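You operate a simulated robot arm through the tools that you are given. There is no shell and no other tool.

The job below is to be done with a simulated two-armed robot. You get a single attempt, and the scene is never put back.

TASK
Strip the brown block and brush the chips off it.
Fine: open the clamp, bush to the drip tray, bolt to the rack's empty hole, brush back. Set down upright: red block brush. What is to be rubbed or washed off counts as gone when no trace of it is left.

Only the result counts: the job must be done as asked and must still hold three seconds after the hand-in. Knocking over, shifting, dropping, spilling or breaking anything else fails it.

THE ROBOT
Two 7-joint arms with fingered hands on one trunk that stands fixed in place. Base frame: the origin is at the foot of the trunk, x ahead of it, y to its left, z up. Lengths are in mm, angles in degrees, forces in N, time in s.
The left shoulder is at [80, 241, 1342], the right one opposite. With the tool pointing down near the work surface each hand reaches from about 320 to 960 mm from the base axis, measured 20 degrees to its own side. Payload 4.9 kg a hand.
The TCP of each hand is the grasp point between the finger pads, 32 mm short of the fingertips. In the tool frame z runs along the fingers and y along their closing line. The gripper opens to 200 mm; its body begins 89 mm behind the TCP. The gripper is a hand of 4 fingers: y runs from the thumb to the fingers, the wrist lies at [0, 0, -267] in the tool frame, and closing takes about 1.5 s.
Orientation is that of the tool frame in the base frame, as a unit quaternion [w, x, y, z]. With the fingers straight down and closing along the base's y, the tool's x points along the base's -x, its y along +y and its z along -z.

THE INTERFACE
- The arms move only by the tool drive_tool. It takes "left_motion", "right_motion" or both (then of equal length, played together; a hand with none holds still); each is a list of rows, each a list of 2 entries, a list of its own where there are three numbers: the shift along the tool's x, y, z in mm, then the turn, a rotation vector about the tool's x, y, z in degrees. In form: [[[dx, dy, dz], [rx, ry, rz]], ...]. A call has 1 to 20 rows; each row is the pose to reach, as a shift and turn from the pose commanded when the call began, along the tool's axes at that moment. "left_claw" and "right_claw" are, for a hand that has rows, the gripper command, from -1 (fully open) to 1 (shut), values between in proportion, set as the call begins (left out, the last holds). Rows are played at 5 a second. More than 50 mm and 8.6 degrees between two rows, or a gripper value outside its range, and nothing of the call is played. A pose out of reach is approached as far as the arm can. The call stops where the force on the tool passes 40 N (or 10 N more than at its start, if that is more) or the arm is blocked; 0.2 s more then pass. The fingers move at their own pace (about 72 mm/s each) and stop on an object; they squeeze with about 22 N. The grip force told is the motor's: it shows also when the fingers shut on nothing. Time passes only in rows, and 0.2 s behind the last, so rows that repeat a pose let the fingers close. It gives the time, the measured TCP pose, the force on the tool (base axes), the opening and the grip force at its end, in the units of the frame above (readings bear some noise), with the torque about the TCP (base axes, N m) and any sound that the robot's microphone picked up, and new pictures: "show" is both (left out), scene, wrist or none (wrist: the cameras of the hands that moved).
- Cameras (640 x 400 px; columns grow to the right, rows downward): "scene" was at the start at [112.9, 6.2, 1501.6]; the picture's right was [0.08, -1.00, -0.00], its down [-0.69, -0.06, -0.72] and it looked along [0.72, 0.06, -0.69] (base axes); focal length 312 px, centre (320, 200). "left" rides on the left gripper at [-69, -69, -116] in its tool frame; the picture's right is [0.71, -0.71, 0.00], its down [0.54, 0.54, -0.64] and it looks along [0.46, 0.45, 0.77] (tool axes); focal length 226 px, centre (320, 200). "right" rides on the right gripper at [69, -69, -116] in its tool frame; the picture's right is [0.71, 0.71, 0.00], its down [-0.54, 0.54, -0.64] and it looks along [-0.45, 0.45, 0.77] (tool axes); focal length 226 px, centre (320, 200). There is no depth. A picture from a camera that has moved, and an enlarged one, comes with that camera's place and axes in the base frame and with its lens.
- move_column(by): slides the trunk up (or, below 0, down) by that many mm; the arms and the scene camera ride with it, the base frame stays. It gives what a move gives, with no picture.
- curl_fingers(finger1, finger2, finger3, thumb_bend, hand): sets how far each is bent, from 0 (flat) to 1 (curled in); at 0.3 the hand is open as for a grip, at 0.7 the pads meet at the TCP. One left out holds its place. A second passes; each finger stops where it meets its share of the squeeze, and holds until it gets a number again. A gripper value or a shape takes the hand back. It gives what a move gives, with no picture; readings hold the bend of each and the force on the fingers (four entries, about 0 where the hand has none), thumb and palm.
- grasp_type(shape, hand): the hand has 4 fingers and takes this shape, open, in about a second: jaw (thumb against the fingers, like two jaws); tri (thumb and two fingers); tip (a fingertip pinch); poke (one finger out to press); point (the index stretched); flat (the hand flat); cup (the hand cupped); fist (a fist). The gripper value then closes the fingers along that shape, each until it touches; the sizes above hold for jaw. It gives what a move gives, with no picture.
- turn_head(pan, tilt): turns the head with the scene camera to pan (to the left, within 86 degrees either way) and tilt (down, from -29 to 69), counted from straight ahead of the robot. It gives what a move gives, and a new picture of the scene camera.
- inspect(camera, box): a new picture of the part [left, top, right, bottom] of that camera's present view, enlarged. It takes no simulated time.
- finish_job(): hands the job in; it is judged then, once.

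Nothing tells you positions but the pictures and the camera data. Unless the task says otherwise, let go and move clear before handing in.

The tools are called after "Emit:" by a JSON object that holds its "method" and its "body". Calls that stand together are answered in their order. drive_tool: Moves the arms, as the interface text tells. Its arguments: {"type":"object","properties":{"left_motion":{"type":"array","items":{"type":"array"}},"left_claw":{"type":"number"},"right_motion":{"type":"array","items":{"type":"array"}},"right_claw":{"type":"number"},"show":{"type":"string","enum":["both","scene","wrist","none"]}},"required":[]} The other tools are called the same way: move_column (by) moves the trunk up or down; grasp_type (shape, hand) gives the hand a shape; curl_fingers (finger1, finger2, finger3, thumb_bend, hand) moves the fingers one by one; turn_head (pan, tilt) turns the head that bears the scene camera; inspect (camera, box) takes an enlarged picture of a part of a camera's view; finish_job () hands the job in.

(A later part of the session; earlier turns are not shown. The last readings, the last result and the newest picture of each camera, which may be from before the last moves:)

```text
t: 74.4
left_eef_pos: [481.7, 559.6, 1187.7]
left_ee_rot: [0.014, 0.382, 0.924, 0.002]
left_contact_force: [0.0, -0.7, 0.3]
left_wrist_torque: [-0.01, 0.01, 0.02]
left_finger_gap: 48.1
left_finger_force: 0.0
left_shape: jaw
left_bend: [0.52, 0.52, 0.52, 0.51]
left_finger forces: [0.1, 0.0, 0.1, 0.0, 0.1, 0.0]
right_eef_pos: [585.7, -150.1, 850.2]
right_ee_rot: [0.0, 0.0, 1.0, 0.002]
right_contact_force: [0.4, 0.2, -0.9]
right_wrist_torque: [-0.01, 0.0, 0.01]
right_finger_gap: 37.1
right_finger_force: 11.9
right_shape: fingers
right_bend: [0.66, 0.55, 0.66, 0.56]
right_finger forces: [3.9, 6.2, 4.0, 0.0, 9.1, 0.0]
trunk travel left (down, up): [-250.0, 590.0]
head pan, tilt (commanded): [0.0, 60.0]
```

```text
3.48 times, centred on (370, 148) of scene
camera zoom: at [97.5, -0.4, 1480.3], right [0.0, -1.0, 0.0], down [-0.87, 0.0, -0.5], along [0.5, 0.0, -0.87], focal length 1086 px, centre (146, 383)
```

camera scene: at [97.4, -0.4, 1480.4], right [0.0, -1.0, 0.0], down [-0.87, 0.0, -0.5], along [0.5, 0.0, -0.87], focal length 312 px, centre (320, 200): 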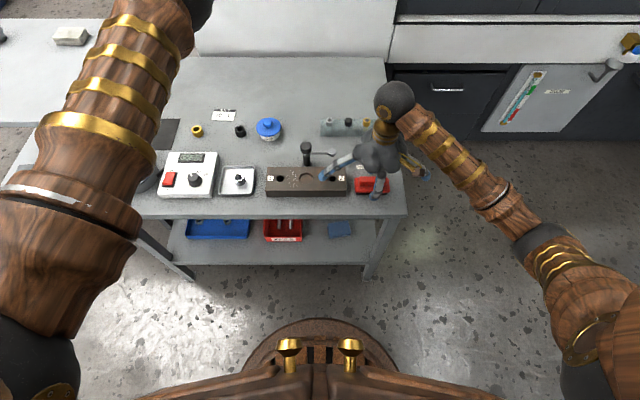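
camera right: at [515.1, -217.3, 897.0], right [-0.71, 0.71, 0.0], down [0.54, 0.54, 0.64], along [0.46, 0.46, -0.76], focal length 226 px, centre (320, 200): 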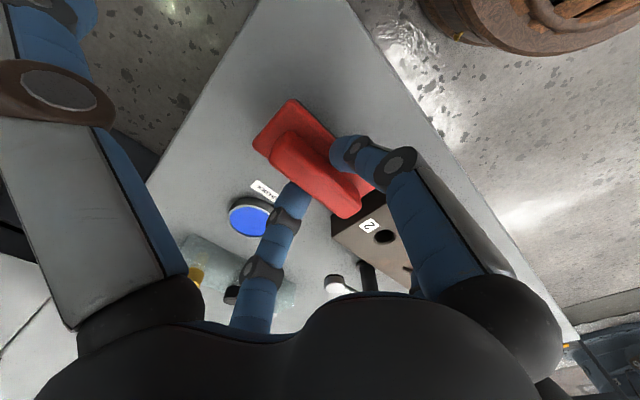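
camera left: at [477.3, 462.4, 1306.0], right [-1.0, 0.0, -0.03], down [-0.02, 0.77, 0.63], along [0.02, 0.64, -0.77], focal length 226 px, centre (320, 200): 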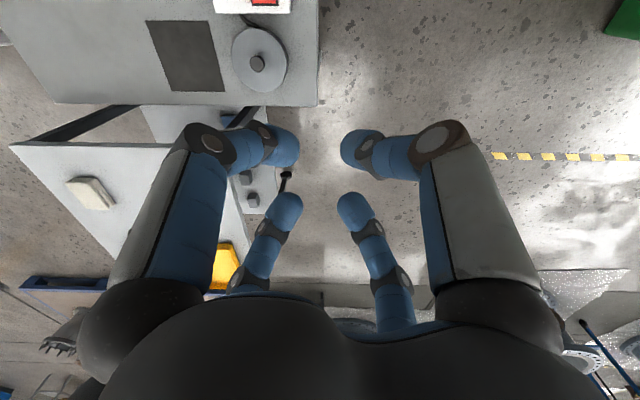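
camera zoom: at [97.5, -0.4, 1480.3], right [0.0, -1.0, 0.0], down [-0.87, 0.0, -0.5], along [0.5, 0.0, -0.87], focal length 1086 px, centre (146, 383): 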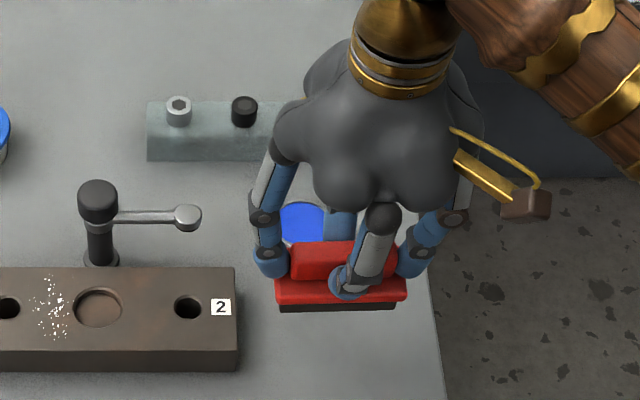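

All four fingers now brace the handle; the brush stays practically level. I'll carry it over to the chips at (600, 100), high enough to pass the clamp knob.

Emit:
{"method": "drive_tool", "body": {"right_motion": [[[-2, 31, 0], [0, 0, 0]], [[-4, 62, 0], [0, 0, 0]], [[-6, 93, 0], [0, 0, 0]], [[-8, 125, 0], [0, 0, 0]], [[-10, 156, 0], [0, 0, 0]], [[-12, 187, 0], [0, 0, 0]], [[-14, 218, 0], [0, 0, 0]], [[-14.5, 249, 0], [0, 0, 0]], [[-14.5, 249, 0], [0, 0, 0]]], "show": "both"}}

Emit:
{"method": "inspect", "body": {"camera": "scene", "box": [230, 100, 370, 205]}}

Emit:
{"method": "inspect", "body": {"camera": "right", "box": [120, 40, 520, 260]}}

```text
t: 76.4
left_eef_pos: [481.3, 557.4, 1188.8]
left_ee_rot: [0.014, 0.382, 0.924, 0.001]
left_contact_force: [-1.3, -0.7, 0.1]
left_wrist_torque: [0.05, -0.03, -0.02]
left_finger_gap: 48.0
left_finger_force: 0.0
left_shape: jaw
left_bend: [0.52, 0.52, 0.52, 0.51]
left_finger forces: [0.0, 0.1, 0.0, 0.0, 0.1, 0.1]
right_eef_pos: [598.0, 98.6, 851.2]
right_ee_rot: [-0.001, 0.001, 1.0, 0.001]
right_contact_force: [0.4, -0.7, -1.5]
right_wrist_torque: [0.01, 0.02, 0.04]
right_finger_gap: 36.8
right_finger_force: 11.2
right_shape: fingers
right_bend: [0.66, 0.55, 0.66, 0.56]
right_finger forces: [3.8, 6.4, 3.9, 0.0, 9.0, 0.0]
trunk travel left (down, up): [-250.0, 590.0]
head pan, tilt (commanded): [0.0, 60.0]
camera scene: at [97.5, -1.2, 1480.3], right [0.0, -1.0, 0.0], down [-0.87, 0.0, -0.5], along [0.5, 0.0, -0.87], focal length 312 px, centre (320, 200)
camera right: at [529.1, 30.8, 967.4], right [-0.71, 0.71, 0.0], down [0.54, 0.54, 0.64], along [0.46, 0.46, -0.76], focal length 226 px, centre (320, 200)
```

scene: 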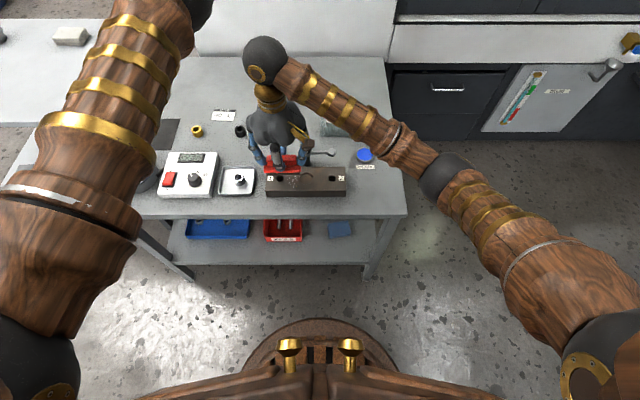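
right: 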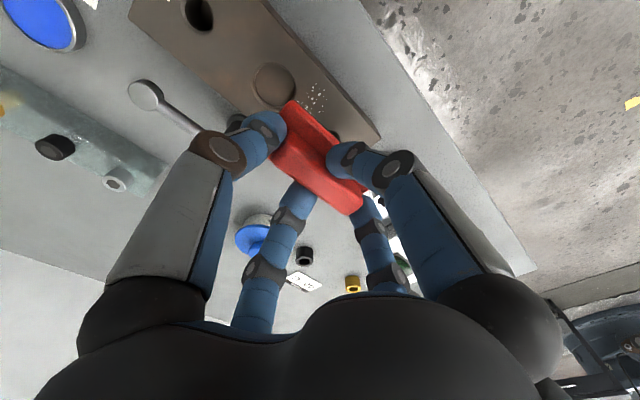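

```text
3.81 times, centred on (300, 152) of scene
camera zoom: at [97.5, -1.2, 1480.3], right [0.0, -1.0, 0.0], down [-0.87, 0.0, -0.5], along [0.5, 0.0, -0.87], focal length 1189 px, centre (396, 381)
```

zoom: 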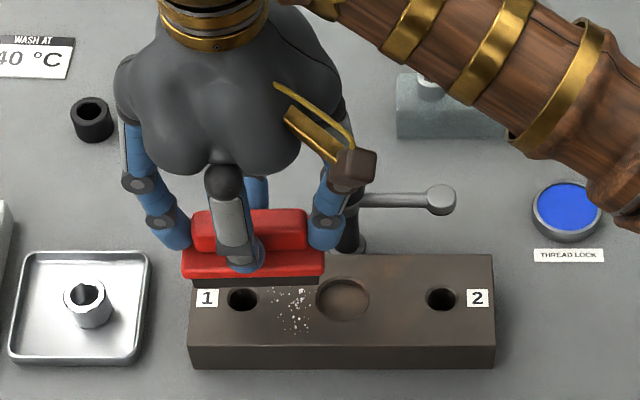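

```text
1.60 times, centred on (320, 150) of right
camera zoom: at [529.1, 30.8, 967.4], right [-0.71, 0.71, 0.0], down [0.54, 0.54, 0.64], along [0.46, 0.46, -0.76], focal length 362 px, centre (320, 280)
```

zoom: 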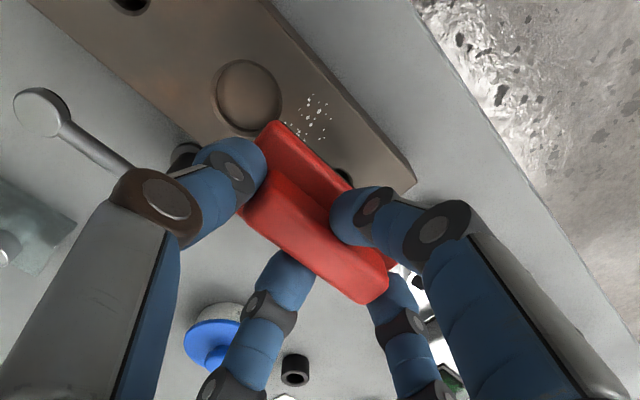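

The brush hovers over the chip area at the left part of the block. I'll move it to the rear edge (x about 630) and lower near the surface.

Emit:
{"method": "drive_tool", "body": {"right_motion": [[[-16, 1, 0], [0, 0, 0]], [[-32, 1, 0], [0, 0, 0]], [[-32, 1, 15], [0, 0, 0]], [[-32, 1, 30], [0, 0, 0]], [[-32, 1, 41], [0, 0, 0]], [[-32, 1, 41], [0, 0, 0]]], "show": "both"}}

Emit:
{"method": "inspect", "body": {"camera": "scene", "box": [230, 100, 370, 205]}}

```text
t: 77.8
left_eef_pos: [480.8, 558.3, 1188.4]
left_ee_rot: [0.016, 0.382, 0.924, 0.001]
left_contact_force: [-0.1, 0.8, -0.6]
left_wrist_torque: [0.04, 0.01, 0.03]
left_finger_gap: 48.0
left_finger_force: 0.1
left_shape: jaw
left_bend: [0.52, 0.52, 0.52, 0.51]
left_finger forces: [0.0, 0.0, 0.0, 0.0, 0.0, 0.0]
right_eef_pos: [632.2, 100.4, 810.4]
right_ee_rot: [-0.001, 0.0, 1.0, 0.002]
right_contact_force: [0.1, 0.1, -0.3]
right_wrist_torque: [-0.02, -0.01, 0.02]
right_finger_gap: 36.9
right_finger_force: 11.2
right_shape: fingers
right_bend: [0.66, 0.55, 0.66, 0.56]
right_finger forces: [3.8, 6.3, 3.9, 0.0, 9.0, 0.0]
trunk travel left (down, up): [-250.0, 590.0]
head pan, tilt (commanded): [0.0, 60.0]
camera scene: at [97.4, -0.2, 1480.4], right [0.0, -1.0, 0.0], down [-0.87, 0.0, -0.5], along [0.5, 0.0, -0.87], focal length 312 px, centre (320, 200)
camera right: at [562.2, 32.2, 927.0], right [-0.71, 0.71, 0.0], down [0.54, 0.54, 0.64], along [0.46, 0.46, -0.76], focal length 226 px, centre (320, 200)
```

scene: 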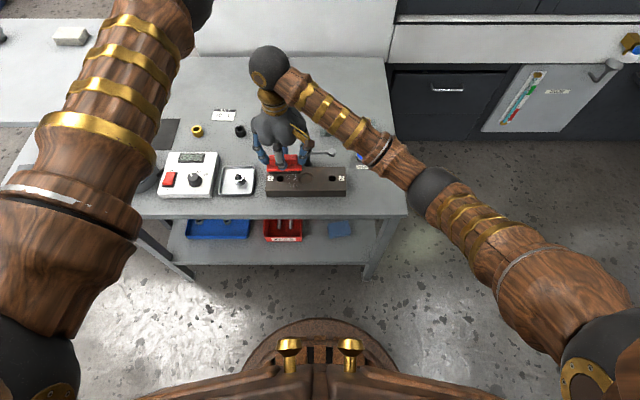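
right: 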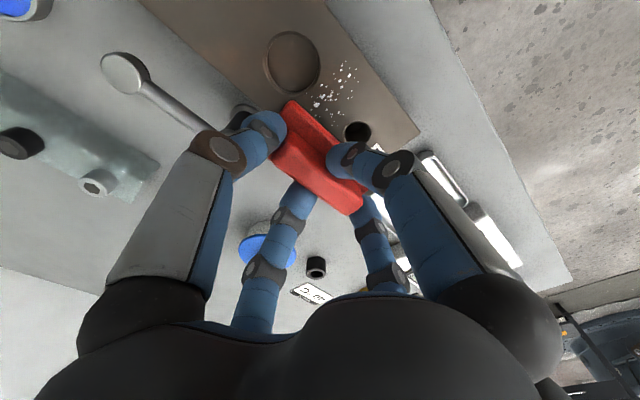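

```text
3.81 times, centred on (300, 152) of scene
camera zoom: at [97.4, -0.2, 1480.4], right [0.0, -1.0, 0.0], down [-0.87, 0.0, -0.5], along [0.5, 0.0, -0.87], focal length 1189 px, centre (396, 381)
```

zoom: 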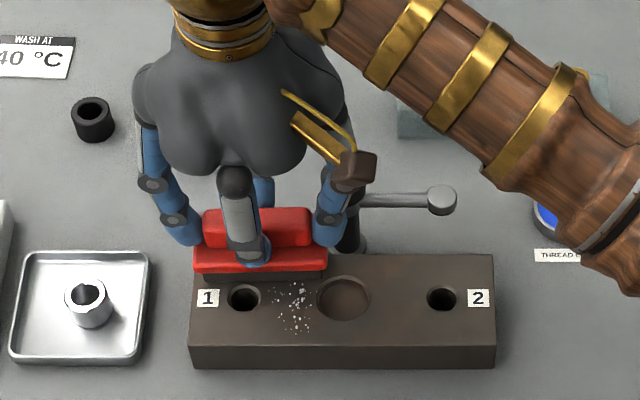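

Emit:
{"method": "drive_tool", "body": {"right_motion": [[[0, 0, 2], [0, 0, 0]], [[0, 0, 4], [0, 0, 0]], [[0, 0, 6], [0, 0, 0]], [[0, 0, 7], [0, 0, 0]]], "show": "none"}}

```text
t: 78.8
left_eef_pos: [479.5, 558.3, 1189.7]
left_ee_rot: [0.015, 0.381, 0.924, 0.001]
left_contact_force: [-0.5, -0.5, 0.0]
left_wrist_torque: [0.0, 0.0, -0.01]
left_finger_gap: 47.7
left_finger_force: 0.0
left_shape: jaw
left_bend: [0.52, 0.52, 0.52, 0.51]
left_finger forces: [0.1, 0.0, 0.0, 0.0, 0.1, 0.1]
right_eef_pos: [631.5, 101.9, 805.8]
right_ee_rot: [0.002, 0.001, 1.0, 0.003]
right_contact_force: [4.6, -1.9, 21.3]
right_wrist_torque: [-0.2, -0.12, 0.04]
right_finger_gap: 36.2
right_finger_force: 16.1
right_shape: fingers
right_bend: [0.67, 0.55, 0.66, 0.56]
right_finger forces: [5.0, 8.1, 6.7, 0.0, 12.7, 0.0]
trunk travel left (down, up): [-250.0, 590.0]
head pan, tilt (commanded): [0.0, 60.0]
```

The bristles touch the block at TCP z about 807; I'm pressing a bit hard (21 N), so I'll ease up 1.5 mm and sweep forward toward the front edge.

Emit:
{"method": "drive_tool", "body": {"right_motion": [[[0, 0, -1.5], [0, 0, 0]], [[8, 0, -1.5], [0, 0, 0]], [[16, 0, -1.5], [0, 0, 0]], [[24, 0, -1.5], [0, 0, 0]], [[32, 0, -1.5], [0, 0, 0]], [[40, 0, -1.5], [0, 0, 0]], [[48, 0, -1.5], [0, 0, 0]], [[56, 0, -1.5], [0, 0, 0]], [[64, 0, -1.5], [0, 0, 0]], [[72, 0, -1.5], [0, 0, 0]]], "show": "both"}}

Emit:
{"method": "inspect", "body": {"camera": "scene", "box": [230, 120, 350, 210]}}

Emit:
{"method": "inspect", "body": {"camera": "right", "box": [200, 0, 440, 200]}}

```text
t: 81.0
left_eef_pos: [477.7, 559.6, 1188.6]
left_ee_rot: [0.016, 0.382, 0.924, 0.002]
left_contact_force: [-0.2, 0.1, -0.3]
left_wrist_torque: [-0.02, -0.02, 0.03]
left_finger_gap: 48.0
left_finger_force: 0.1
left_shape: jaw
left_bend: [0.52, 0.52, 0.52, 0.51]
left_finger forces: [0.0, 0.0, 0.0, 0.0, 0.1, 0.0]
right_eef_pos: [557.4, 101.1, 804.7]
right_ee_rot: [0.0, 0.0, 1.0, 0.002]
right_contact_force: [2.7, -0.8, 22.1]
right_wrist_torque: [0.2, -0.16, -0.02]
right_finger_gap: 36.0
right_finger_force: 20.9
right_shape: fingers
right_bend: [0.67, 0.55, 0.66, 0.56]
right_finger forces: [4.7, 16.7, 6.2, 0.1, 14.5, 0.0]
trunk travel left (down, up): [-250.0, 590.0]
head pan, tilt (commanded): [0.0, 60.0]
camera scene: at [95.2, -0.8, 1480.5], right [0.0, -1.0, 0.0], down [-0.87, 0.0, -0.5], along [0.5, 0.0, -0.87], focal length 312 px, centre (320, 200)
camera right: at [487.8, 32.4, 922.2], right [-0.71, 0.71, 0.0], down [0.54, 0.54, 0.64], along [0.45, 0.46, -0.76], focal length 226 px, centre (320, 200)
```

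scene: 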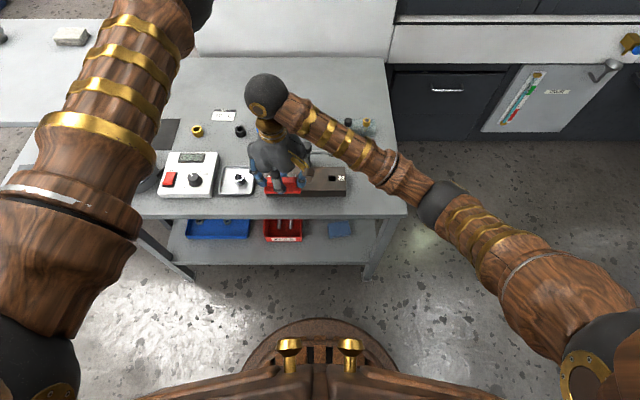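
right: 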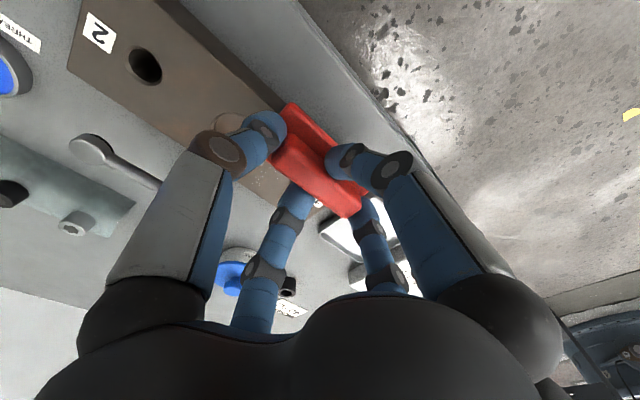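

```text
4.44 times, centred on (290, 165) of scene
camera zoom: at [95.2, -0.8, 1480.5], right [0.0, -1.0, 0.0], down [-0.87, 0.0, -0.5], along [0.5, 0.0, -0.87], focal length 1387 px, centre (453, 356)
```

zoom: 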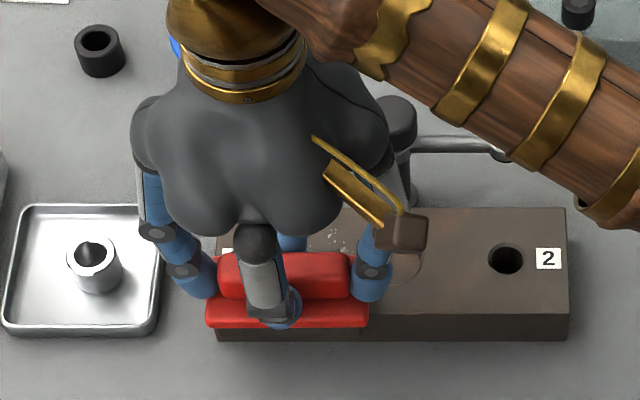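

```text
2.00 times, centred on (320, 100) of right
camera zoom: at [487.8, 32.4, 922.2], right [-0.71, 0.71, 0.0], down [0.54, 0.54, 0.64], along [0.45, 0.46, -0.76], focal length 452 px, centre (320, 400)
```

zoom: 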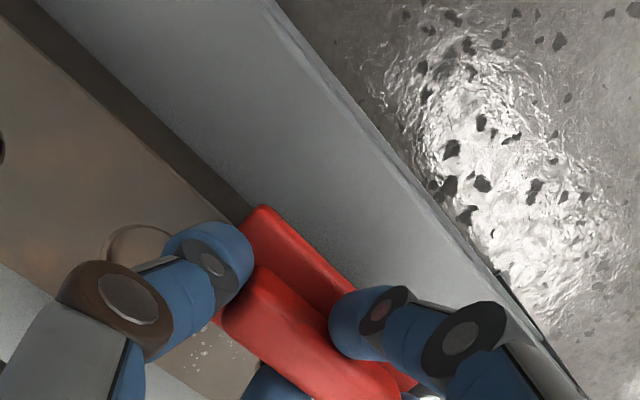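

Most chips are gone; a few faint ones remain toward the rear around (615, 76). I'll keep the light pressure and scrub back and forth over the whole patch, shifted 5 mm toward −y.

Emit:
{"method": "drive_tool", "body": {"right_motion": [[[-8, -2, -0.5], [0, 0, 0]], [[-18, -5, -0.5], [0, 0, 0]], [[-28, -5, -0.5], [0, 0, 0]], [[-38, -5, -0.5], [0, 0, 0]], [[-48, -5, -0.5], [0, 0, 0]], [[-58, -5, -0.5], [0, 0, 0]], [[-68, -5, -0.5], [0, 0, 0]], [[-74, -5, -0.5], [0, 0, 0]], [[-66, -5, -0.5], [0, 0, 0]], [[-56, -5, -0.5], [0, 0, 0]], [[-46, -5, -0.5], [0, 0, 0]], [[-56, -5, -0.5], [0, 0, 0]], [[-66, -5, -0.5], [0, 0, 0]], [[-74, -5, -0.5], [0, 0, 0]], [[-64, -5, -0.5], [0, 0, 0]], [[-52, -5, -0.5], [0, 0, 0]], [[-40, -5, -0.5], [0, 0, 0]], [[-28, -5, -0.5], [0, 0, 0]], [[-16, -5, -0.5], [0, 0, 0]], [[-4, -5, -0.5], [0, 0, 0]]], "show": "both"}}

Emit:
{"method": "inspect", "body": {"camera": "scene", "box": [230, 120, 350, 210]}}

Emit:
{"method": "inspect", "body": {"camera": "right", "box": [200, 0, 440, 200]}}

```text
t: 85.0
left_eef_pos: [479.8, 559.0, 1187.2]
left_ee_rot: [0.015, 0.382, 0.924, 0.001]
left_contact_force: [0.4, -0.1, 0.7]
left_wrist_torque: [0.01, 0.02, 0.03]
left_finger_gap: 48.1
left_finger_force: 0.0
left_shape: jaw
left_bend: [0.52, 0.52, 0.52, 0.51]
left_finger forces: [0.1, 0.0, 0.1, 0.0, 0.1, 0.1]
right_eef_pos: [582.2, 96.0, 808.8]
right_ee_rot: [0.005, 0.002, 1.0, 0.004]
right_contact_force: [1.5, -1.3, 6.9]
right_wrist_torque: [0.02, -0.01, 0.02]
right_finger_gap: 35.2
right_finger_force: 14.6
right_shape: fingers
right_bend: [0.67, 0.55, 0.66, 0.57]
right_finger forces: [4.4, 9.0, 6.4, 0.0, 9.8, 0.0]
trunk travel left (down, up): [-250.0, 590.0]
head pan, tilt (commanded): [0.0, 60.0]
stopped in row 19 (right hand): the force on the tool passed its limit at 43 N (the readings are from after the stop); the commanded pose is now the measured one
camera scene: at [97.0, -0.4, 1480.0], right [0.0, -1.0, 0.0], down [-0.87, 0.0, -0.5], along [0.5, 0.0, -0.87], focal length 312 px, centre (320, 200)
camera right: at [510.6, 27.2, 924.2], right [-0.7, 0.71, 0.0], down [0.54, 0.54, 0.65], along [0.46, 0.46, -0.76], focal length 226 px, centre (320, 200)
```

scene: 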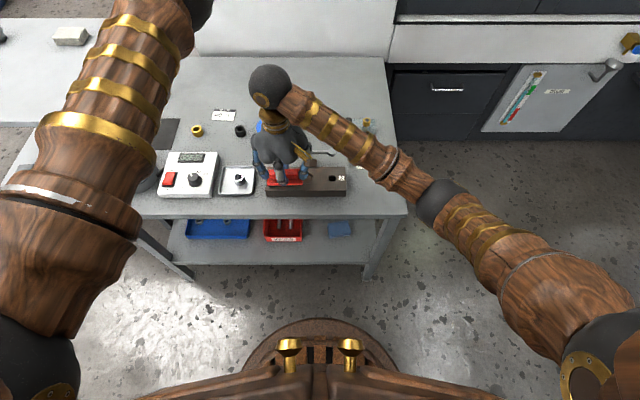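
right: 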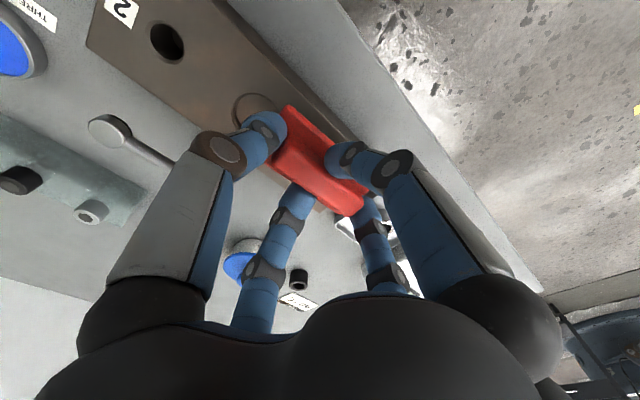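

```text
4.44 times, centred on (290, 165) of scene
camera zoom: at [97.0, -0.4, 1480.0], right [0.0, -1.0, 0.0], down [-0.87, 0.0, -0.5], along [0.5, 0.0, -0.87], focal length 1387 px, centre (453, 356)
```

zoom: 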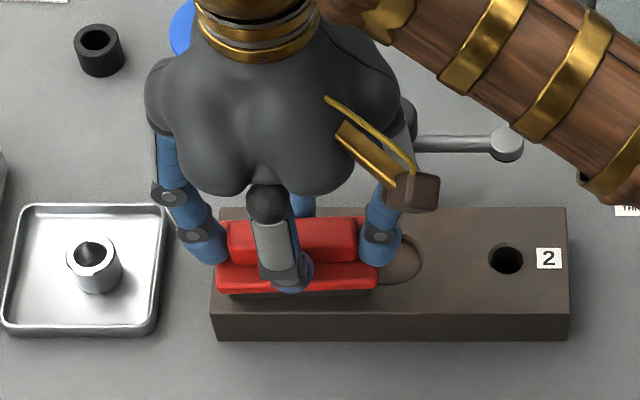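

```text
2.00 times, centred on (320, 100) of right
camera zoom: at [510.6, 27.2, 924.2], right [-0.7, 0.71, 0.0], down [0.54, 0.54, 0.65], along [0.46, 0.46, -0.76], focal length 452 px, centre (320, 400)
```

zoom: 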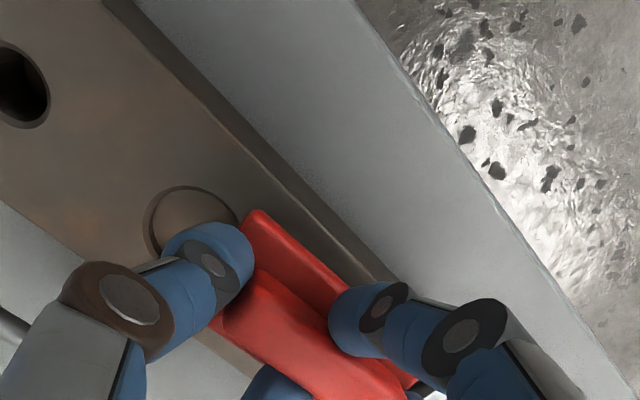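

The stroke stopped at the force limit but the visible area already looks clean. I'll lift the brush, straighten the hand, and carry it back over its home place to get a clear look at the block.

Emit:
{"method": "drive_tool", "body": {"right_motion": [[[0, 0, -12], [0.2, 0.2, -0.1]], [[0, 0, -28], [0.46, 0.57, -0.23]], [[0, 0, -43], [0.46, 0.57, -0.23]], [[0, -30, -43], [0.46, 0.57, -0.23]], [[-1, -62, -43], [0.46, 0.57, -0.23]], [[-1, -94, -43], [0.46, 0.57, -0.23]], [[-2, -126, -43], [0.46, 0.57, -0.23]], [[-2, -158, -43], [0.46, 0.57, -0.23]], [[-3, -190, -43], [0.46, 0.57, -0.23]], [[-3, -222, -43], [0.46, 0.57, -0.23]], [[-3, -245, -43], [0.46, 0.57, -0.23]], [[-3, -245, -43], [0.46, 0.57, -0.23]]], "show": "both"}}

Emit:
{"method": "inspect", "body": {"camera": "scene", "box": [255, 150, 355, 205]}}

Emit:
{"method": "inspect", "body": {"camera": "scene", "box": [320, 90, 440, 205]}}

```text
t: 87.6
left_eef_pos: [481.0, 559.2, 1187.3]
left_ee_rot: [0.015, 0.382, 0.924, 0.0]
left_contact_force: [-0.6, 0.3, -0.8]
left_wrist_torque: [-0.01, 0.02, 0.0]
left_finger_gap: 48.0
left_finger_force: 0.0
left_shape: jaw
left_bend: [0.52, 0.52, 0.52, 0.51]
left_finger forces: [0.0, 0.0, 0.0, 0.0, 0.0, 0.0]
right_eef_pos: [582.8, -148.4, 848.4]
right_ee_rot: [-0.002, 0.0, 1.0, -0.001]
right_contact_force: [0.5, 0.3, -0.6]
right_wrist_torque: [0.03, 0.01, 0.01]
right_finger_gap: 35.3
right_finger_force: 12.5
right_shape: fingers
right_bend: [0.66, 0.55, 0.66, 0.57]
right_finger forces: [4.8, 7.0, 5.0, 0.0, 8.2, 0.1]
trunk travel left (down, up): [-250.0, 590.0]
head pan, tilt (commanded): [0.0, 60.0]
camera scene: at [97.7, 0.1, 1480.3], right [0.0, -1.0, 0.0], down [-0.87, 0.0, -0.5], along [0.5, 0.0, -0.87], focal length 312 px, centre (320, 200)
camera right: at [513.7, -217.3, 965.8], right [-0.71, 0.71, 0.0], down [0.54, 0.54, 0.64], along [0.45, 0.45, -0.77], focal length 226 px, centre (320, 200)
```

scene: 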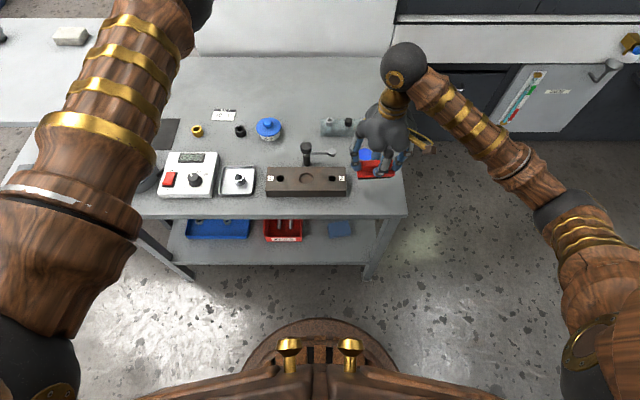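
right: 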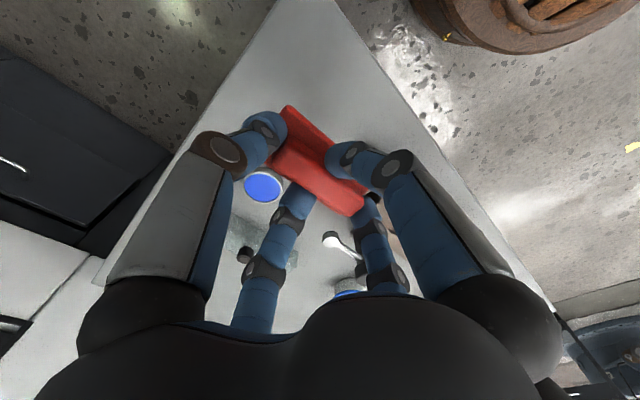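

```text
6.40 times, centred on (305, 178) of scene
camera zoom: at [97.7, 0.1, 1480.3], right [0.0, -1.0, 0.0], down [-0.87, 0.0, -0.5], along [0.5, 0.0, -0.87], focal length 1997 px, centre (416, 344)
```

zoom: 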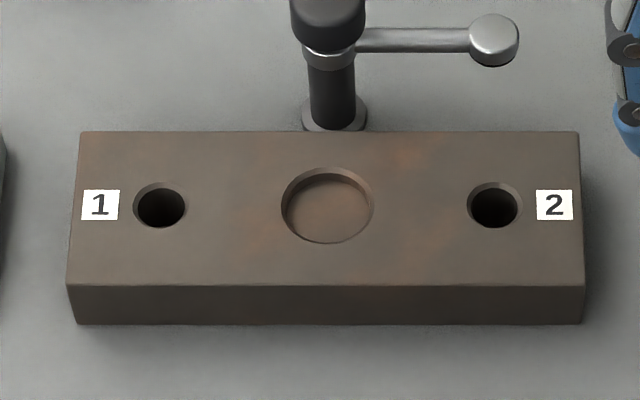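

```text
3.48 times, centred on (380, 148) of scene
camera zoom: at [97.7, 0.1, 1480.3], right [0.0, -1.0, 0.0], down [-0.87, 0.0, -0.5], along [0.5, 0.0, -0.87], focal length 1086 px, centre (111, 383)
```

zoom: 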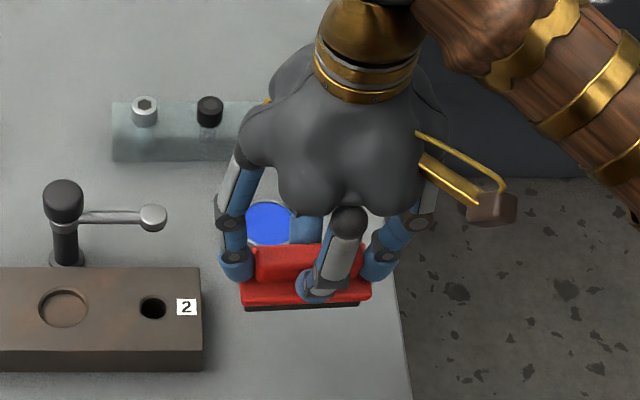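

The block looks clean. I'll zoom hard on the former chip patch to be sure no trace remains.

Emit:
{"method": "inspect", "body": {"camera": "scene", "box": [262, 166, 312, 200]}}

Emit:
{"method": "inspect", "body": {"camera": "right", "box": [220, 60, 420, 240]}}

```text
11.76 times, centred on (287, 183) of scene
camera zoom: at [97.7, 0.1, 1480.3], right [0.0, -1.0, 0.0], down [-0.87, 0.0, -0.5], along [0.5, 0.0, -0.87], focal length 3671 px, centre (708, 400)
```

zoom: 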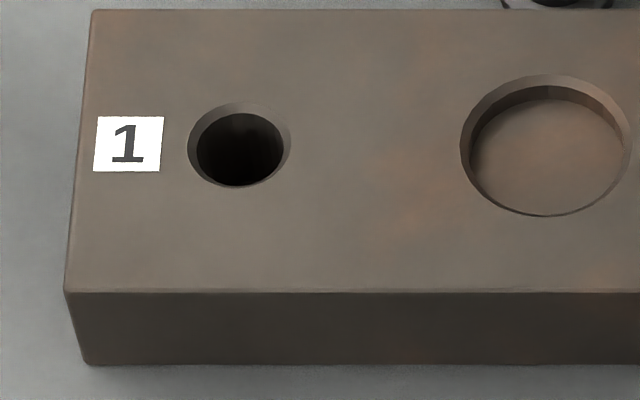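

```text
2.22 times, centred on (320, 150) of right
camera zoom: at [513.7, -217.3, 965.8], right [-0.71, 0.71, 0.0], down [0.54, 0.54, 0.64], along [0.45, 0.45, -0.77], focal length 502 px, centre (320, 311)
```

zoom: 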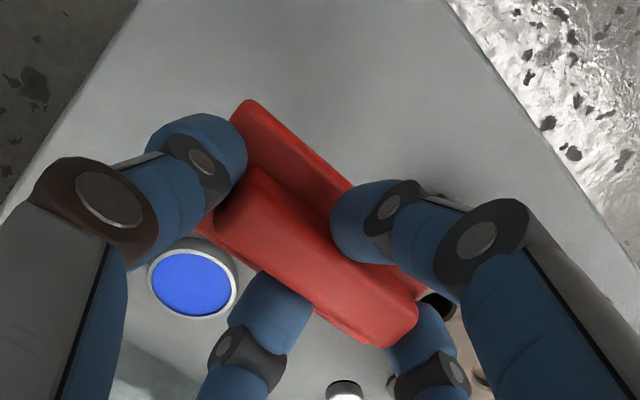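

The block is perfectly clean. Before setting the brush down I'll check closely how it sits in the hand, as the end fingers seem to have tipped it slightly.

Emit:
{"method": "inspect", "body": {"camera": "scene", "box": [345, 150, 405, 190]}}

Emit:
{"method": "inspect", "body": {"camera": "right", "box": [250, 90, 390, 220]}}

```text
10.00 times, centred on (375, 170) of scene
camera zoom: at [97.7, 0.1, 1480.3], right [0.0, -1.0, 0.0], down [-0.87, 0.0, -0.5], along [0.5, 0.0, -0.87], focal length 3121 px, centre (-230, 500)
```

zoom: 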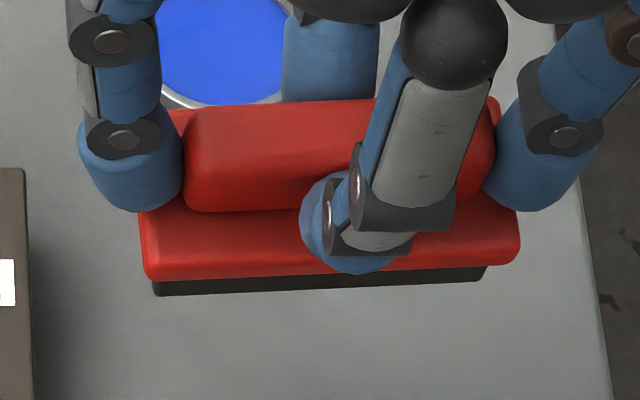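

```text
3.08 times, centred on (320, 155) of right
camera zoom: at [513.7, -217.3, 965.8], right [-0.71, 0.71, 0.0], down [0.54, 0.54, 0.64], along [0.45, 0.45, -0.77], focal length 696 px, centre (320, 338)
```

zoom: 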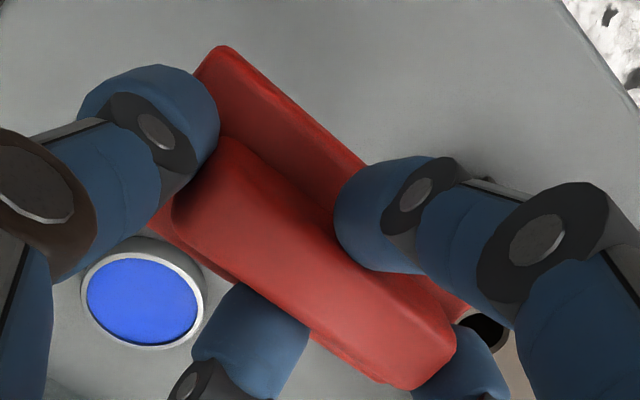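

The brush is level but yawed about 3° (counter-clockwise from above) in the grip. I'll open the two end fingers, keeping the side pinch, then turn the hand to bring the brush square again.

Emit:
{"method": "curl_fingers", "body": {"hand": "right", "finger1": 0.95, "finger2": 0.35, "finger3": 0.95, "thumb_bend": 0.35}}

Emit:
{"method": "inspect", "body": {"camera": "scene", "box": [345, 150, 405, 190]}}

Emit:
{"method": "inspect", "body": {"camera": "right", "box": [220, 80, 420, 240]}}

```text
t: 88.6
left_eef_pos: [481.2, 560.2, 1187.7]
left_ee_rot: [0.015, 0.382, 0.924, 0.001]
left_contact_force: [0.9, 0.1, -0.3]
left_wrist_torque: [-0.04, 0.02, -0.02]
left_finger_gap: 48.1
left_finger_force: 0.1
left_shape: jaw
left_bend: [0.52, 0.52, 0.52, 0.51]
left_finger forces: [0.1, 0.1, 0.0, 0.0, 0.0, 0.0]
right_eef_pos: [583.7, -149.7, 849.9]
right_ee_rot: [-0.002, -0.001, 1.0, -0.001]
right_contact_force: [-0.8, 0.0, -0.6]
right_wrist_torque: [-0.01, 0.0, 0.02]
right_finger_gap: 83.7
right_finger_force: 7.1
right_shape: fingers
right_bend: [0.67, 0.35, 0.66, 0.35]
right_finger forces: [7.2, 0.0, 7.0, 0.1, 0.0, 0.1]
trunk travel left (down, up): [-250.0, 590.0]
head pan, tilt (commanded): [0.0, 60.0]
```

```text
10.00 times, centred on (375, 170) of scene
camera zoom: at [97.5, -0.4, 1480.3], right [0.0, -1.0, 0.0], down [-0.87, 0.0, -0.5], along [0.5, 0.0, -0.87], focal length 3121 px, centre (-230, 500)
```

zoom: 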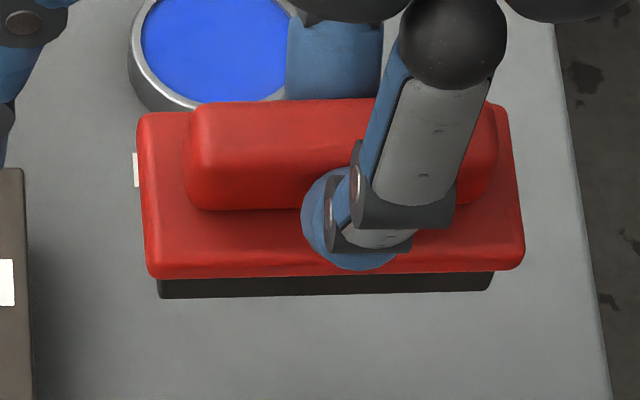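

```text
2.50 times, centred on (320, 160) of right
camera zoom: at [513.7, -217.4, 965.8], right [-0.71, 0.71, 0.0], down [0.54, 0.54, 0.64], along [0.45, 0.45, -0.77], focal length 565 px, centre (320, 300)
```

zoom: 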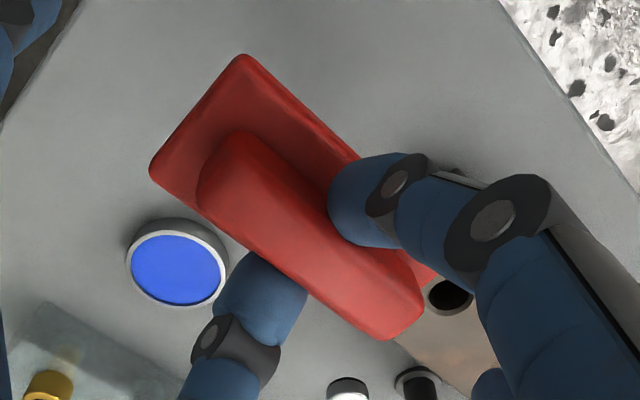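

With the end fingers open, the brush hangs almost square (about 2° nose-down toward the block, no yaw), which will level itself on contact. I'll flatten the thumb and finger 2 fully and descend to its home spot.

Emit:
{"method": "curl_fingers", "body": {"hand": "right", "finger2": 0.0, "thumb_bend": 0.0}}

Emit:
{"method": "drive_tool", "body": {"right_motion": [[[-2, 0, 15], [0, 0, 0]], [[-2, 0, 32], [0, 0, 0]], [[-2, 0, 48], [0, 0, 0]], [[-2, 0, 62], [0, 0, 0]], [[-2, 0, 72], [0, 0, 0]], [[-2, 0, 72], [0, 0, 0]]], "show": "both"}}

Emit:
{"method": "inspect", "body": {"camera": "scene", "box": [330, 145, 410, 205]}}

```text
t: 89.6
left_eef_pos: [480.3, 558.9, 1188.3]
left_ee_rot: [0.015, 0.382, 0.924, 0.001]
left_contact_force: [-0.1, 0.3, -0.5]
left_wrist_torque: [0.0, 0.0, 0.05]
left_finger_gap: 47.7
left_finger_force: 0.1
left_shape: jaw
left_bend: [0.52, 0.52, 0.52, 0.51]
left_finger forces: [0.0, 0.1, 0.1, 0.0, 0.0, 0.0]
right_eef_pos: [582.8, -149.4, 848.1]
right_ee_rot: [-0.001, -0.001, 1.0, 0.001]
right_contact_force: [-0.3, 0.5, -0.8]
right_wrist_torque: [-0.03, -0.01, 0.03]
right_finger_gap: 129.1
right_finger_force: 7.5
right_shape: fingers
right_bend: [0.67, 0.01, 0.66, 0.0]
right_finger forces: [7.2, 0.0, 7.1, 0.1, 0.0, 0.0]
trunk travel left (down, up): [-250.0, 590.0]
head pan, tilt (commanded): [0.0, 60.0]
```

```text
t: 91.0
left_eef_pos: [481.8, 560.0, 1188.0]
left_ee_rot: [0.015, 0.381, 0.924, 0.002]
left_contact_force: [0.4, 0.6, 0.2]
left_wrist_torque: [0.02, -0.02, 0.05]
left_finger_gap: 48.0
left_finger_force: 0.1
left_shape: jaw
left_bend: [0.52, 0.52, 0.52, 0.51]
left_finger forces: [0.1, 0.1, 0.0, 0.0, 0.0, 0.0]
right_eef_pos: [585.1, -148.6, 776.8]
right_ee_rot: [0.0, 0.0, 1.0, -0.002]
right_contact_force: [1.0, -0.3, -1.6]
right_wrist_torque: [-0.01, -0.03, 0.01]
right_finger_gap: 129.3
right_finger_force: 7.7
right_shape: fingers
right_bend: [0.67, 0.01, 0.66, 0.0]
right_finger forces: [7.1, 0.1, 7.1, 0.1, 0.1, 0.0]
trunk travel left (down, up): [-250.0, 590.0]
head pan, tilt (commanded): [0.0, 60.0]
camera scene: at [97.5, -0.4, 1480.3], right [0.0, -1.0, 0.0], down [-0.87, 0.0, -0.5], along [0.5, 0.0, -0.87], focal length 312 px, centre (320, 200)
camera right: at [516.1, -217.7, 894.2], right [-0.71, 0.71, 0.0], down [0.54, 0.54, 0.64], along [0.45, 0.45, -0.77], focal length 226 px, centre (320, 200)
```

scene: 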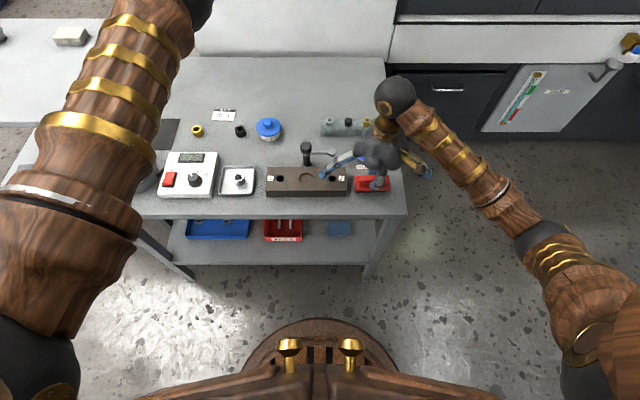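
right: 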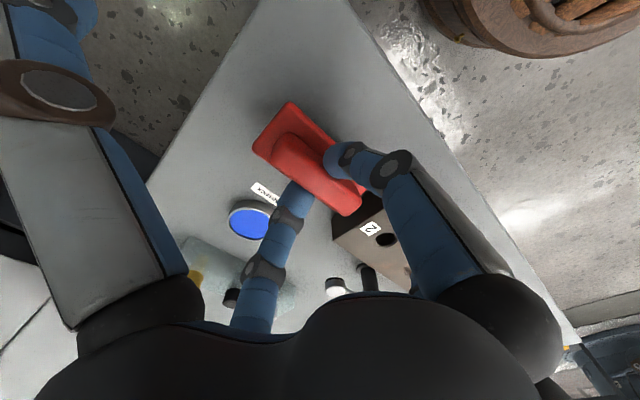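

```text
6.67 times, centred on (370, 175) of scene
camera zoom: at [97.5, -0.4, 1480.3], right [0.0, -1.0, 0.0], down [-0.87, 0.0, -0.5], along [0.5, 0.0, -0.87], focal length 2080 px, centre (-13, 367)
```

zoom: 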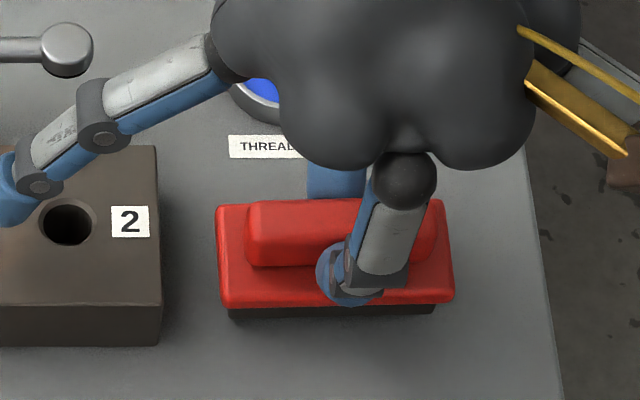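

The brush is right over its home spot, about 5–8 mm above the bench. I'll lower in small steps until it bears.

Emit:
{"method": "drive_tool", "body": {"right_motion": [[[0, 0, 1.5], [0, 0, 0]], [[0, 0, 3], [0, 0, 0]], [[0, 0, 4.5], [0, 0, 0]], [[0, 0, 5.5], [0, 0, 0]]], "show": "none"}}

```text
t: 92.0
left_eef_pos: [480.1, 560.2, 1188.3]
left_ee_rot: [0.015, 0.382, 0.924, 0.001]
left_contact_force: [0.6, -0.7, 0.5]
left_wrist_torque: [0.0, -0.02, 0.0]
left_finger_gap: 47.9
left_finger_force: 0.0
left_shape: jaw
left_bend: [0.52, 0.52, 0.52, 0.51]
left_finger forces: [0.2, 0.0, 0.0, 0.0, 0.0, 0.0]
right_eef_pos: [585.2, -148.6, 772.1]
right_ee_rot: [0.0, -0.001, 1.0, 0.0]
right_contact_force: [-0.3, 0.1, 0.4]
right_wrist_torque: [0.05, 0.0, -0.02]
right_finger_gap: 129.6
right_finger_force: 7.5
right_shape: fingers
right_bend: [0.67, 0.01, 0.66, 0.0]
right_finger forces: [7.4, 0.0, 7.6, 0.0, 0.1, 0.0]
trunk travel left (down, up): [-250.0, 590.0]
head pan, tilt (commanded): [0.0, 60.0]
```

Emit:
{"method": "drive_tool", "body": {"right_motion": [[[0, 0, 1], [0, 0, 0]], [[0, 0, 2], [0, 0, 0]], [[0, 0, 2.5], [0, 0, 0]]], "show": "none"}}

Emit:
{"method": "inspect", "body": {"camera": "scene", "box": [330, 145, 410, 205]}}

```text
t: 92.8
left_eef_pos: [481.4, 560.1, 1188.0]
left_ee_rot: [0.016, 0.382, 0.924, 0.001]
left_contact_force: [-0.9, 0.2, 0.0]
left_wrist_torque: [0.01, 0.01, 0.0]
left_finger_gap: 48.2
left_finger_force: 0.0
left_shape: jaw
left_bend: [0.52, 0.52, 0.52, 0.51]
left_finger forces: [0.0, 0.1, 0.1, 0.1, 0.0, 0.1]
right_eef_pos: [585.6, -150.1, 770.3]
right_ee_rot: [-0.001, -0.001, 1.0, -0.001]
right_contact_force: [1.6, -0.2, 3.9]
right_wrist_torque: [-0.04, -0.04, 0.03]
right_finger_gap: 129.1
right_finger_force: 8.1
right_shape: fingers
right_bend: [0.67, 0.01, 0.66, 0.0]
right_finger forces: [7.5, 0.1, 9.3, 0.0, 0.1, 0.0]
trunk travel left (down, up): [-250.0, 590.0]
head pan, tilt (commanded): [0.0, 60.0]
```

```text
6.67 times, centred on (370, 175) of scene
camera zoom: at [97.2, -0.3, 1480.4], right [0.0, -1.0, 0.0], down [-0.87, 0.0, -0.5], along [0.5, 0.0, -0.87], focal length 2080 px, centre (-13, 367)
```

zoom: 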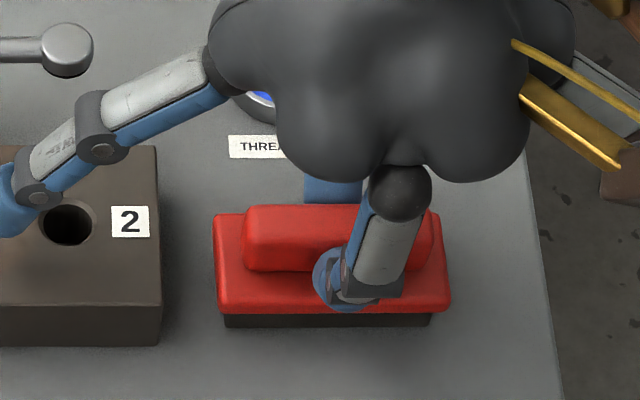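

The bristles bear on the bench and the brush is level. One more millimetre to seat it, then I'll open the pinch.

Emit:
{"method": "drive_tool", "body": {"right_motion": [[[0, 0, 1], [0, 0, 0]], [[0, 0, 1], [0, 0, 0]]], "show": "none"}}

Emit:
{"method": "curl_fingers", "body": {"hand": "right", "finger1": 0.56, "finger3": 0.56}}

Emit:
{"method": "inspect", "body": {"camera": "scene", "box": [330, 145, 410, 205]}}

Emit:
{"method": "inspect", "body": {"camera": "right", "box": [220, 80, 420, 240]}}

```text
t: 93.4
left_eef_pos: [481.1, 559.5, 1188.2]
left_ee_rot: [0.015, 0.382, 0.924, 0.001]
left_contact_force: [-0.2, 0.2, 0.7]
left_wrist_torque: [-0.03, -0.02, -0.01]
left_finger_gap: 47.7
left_finger_force: 0.0
left_shape: jaw
left_bend: [0.52, 0.52, 0.52, 0.51]
left_finger forces: [0.0, 0.1, 0.1, 0.0, 0.0, 0.0]
right_eef_pos: [586.3, -149.1, 768.8]
right_ee_rot: [-0.002, 0.0, 1.0, 0.0]
right_contact_force: [2.9, -0.8, 10.0]
right_wrist_torque: [0.02, -0.08, -0.01]
right_finger_gap: 128.8
right_finger_force: 9.8
right_shape: fingers
right_bend: [0.67, 0.01, 0.66, 0.0]
right_finger forces: [8.6, 0.0, 10.7, 0.0, 0.0, 0.1]
trunk travel left (down, up): [-250.0, 590.0]
head pan, tilt (commanded): [0.0, 60.0]
```

```text
t: 94.4
left_eef_pos: [480.7, 560.1, 1188.0]
left_ee_rot: [0.016, 0.382, 0.924, 0.001]
left_contact_force: [-0.2, 0.1, 0.4]
left_wrist_torque: [0.0, 0.02, 0.03]
left_finger_gap: 47.9
left_finger_force: 0.0
left_shape: jaw
left_bend: [0.52, 0.52, 0.52, 0.51]
left_finger forces: [0.0, 0.0, 0.1, 0.0, 0.0, 0.1]
right_eef_pos: [584.8, -149.1, 769.1]
right_ee_rot: [-0.001, -0.001, 1.0, 0.0]
right_contact_force: [0.6, 0.4, -0.1]
right_wrist_torque: [-0.02, -0.02, -0.01]
right_finger_gap: 135.8
right_finger_force: 0.1
right_shape: fingers
right_bend: [0.56, 0.01, 0.56, 0.0]
right_finger forces: [0.0, 0.0, 0.0, 0.0, 0.0, 0.0]
trunk travel left (down, up): [-250.0, 590.0]
head pan, tilt (commanded): [0.0, 60.0]
```

```text
6.67 times, centred on (370, 175) of scene
camera zoom: at [97.2, -0.4, 1480.4], right [0.0, -1.0, 0.0], down [-0.87, 0.0, -0.5], along [0.5, 0.0, -0.87], focal length 2080 px, centre (-13, 367)
```

zoom: 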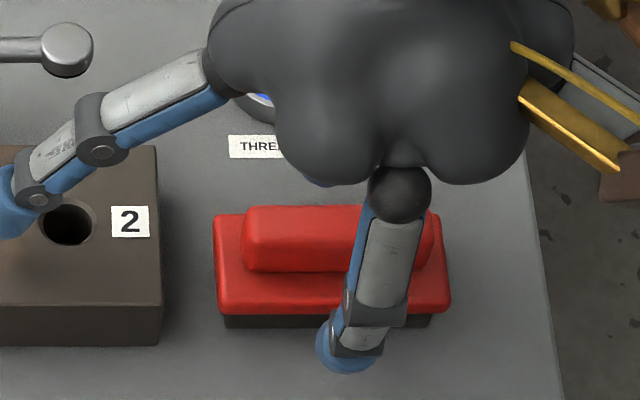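

```text
2.50 times, centred on (320, 160) of right
camera zoom: at [515.7, -217.4, 885.7], right [-0.71, 0.71, 0.0], down [0.54, 0.54, 0.64], along [0.45, 0.45, -0.77], focal length 565 px, centre (320, 300)
```

zoom: 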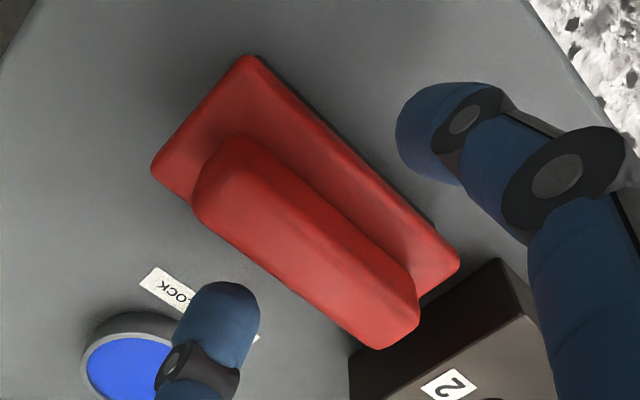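

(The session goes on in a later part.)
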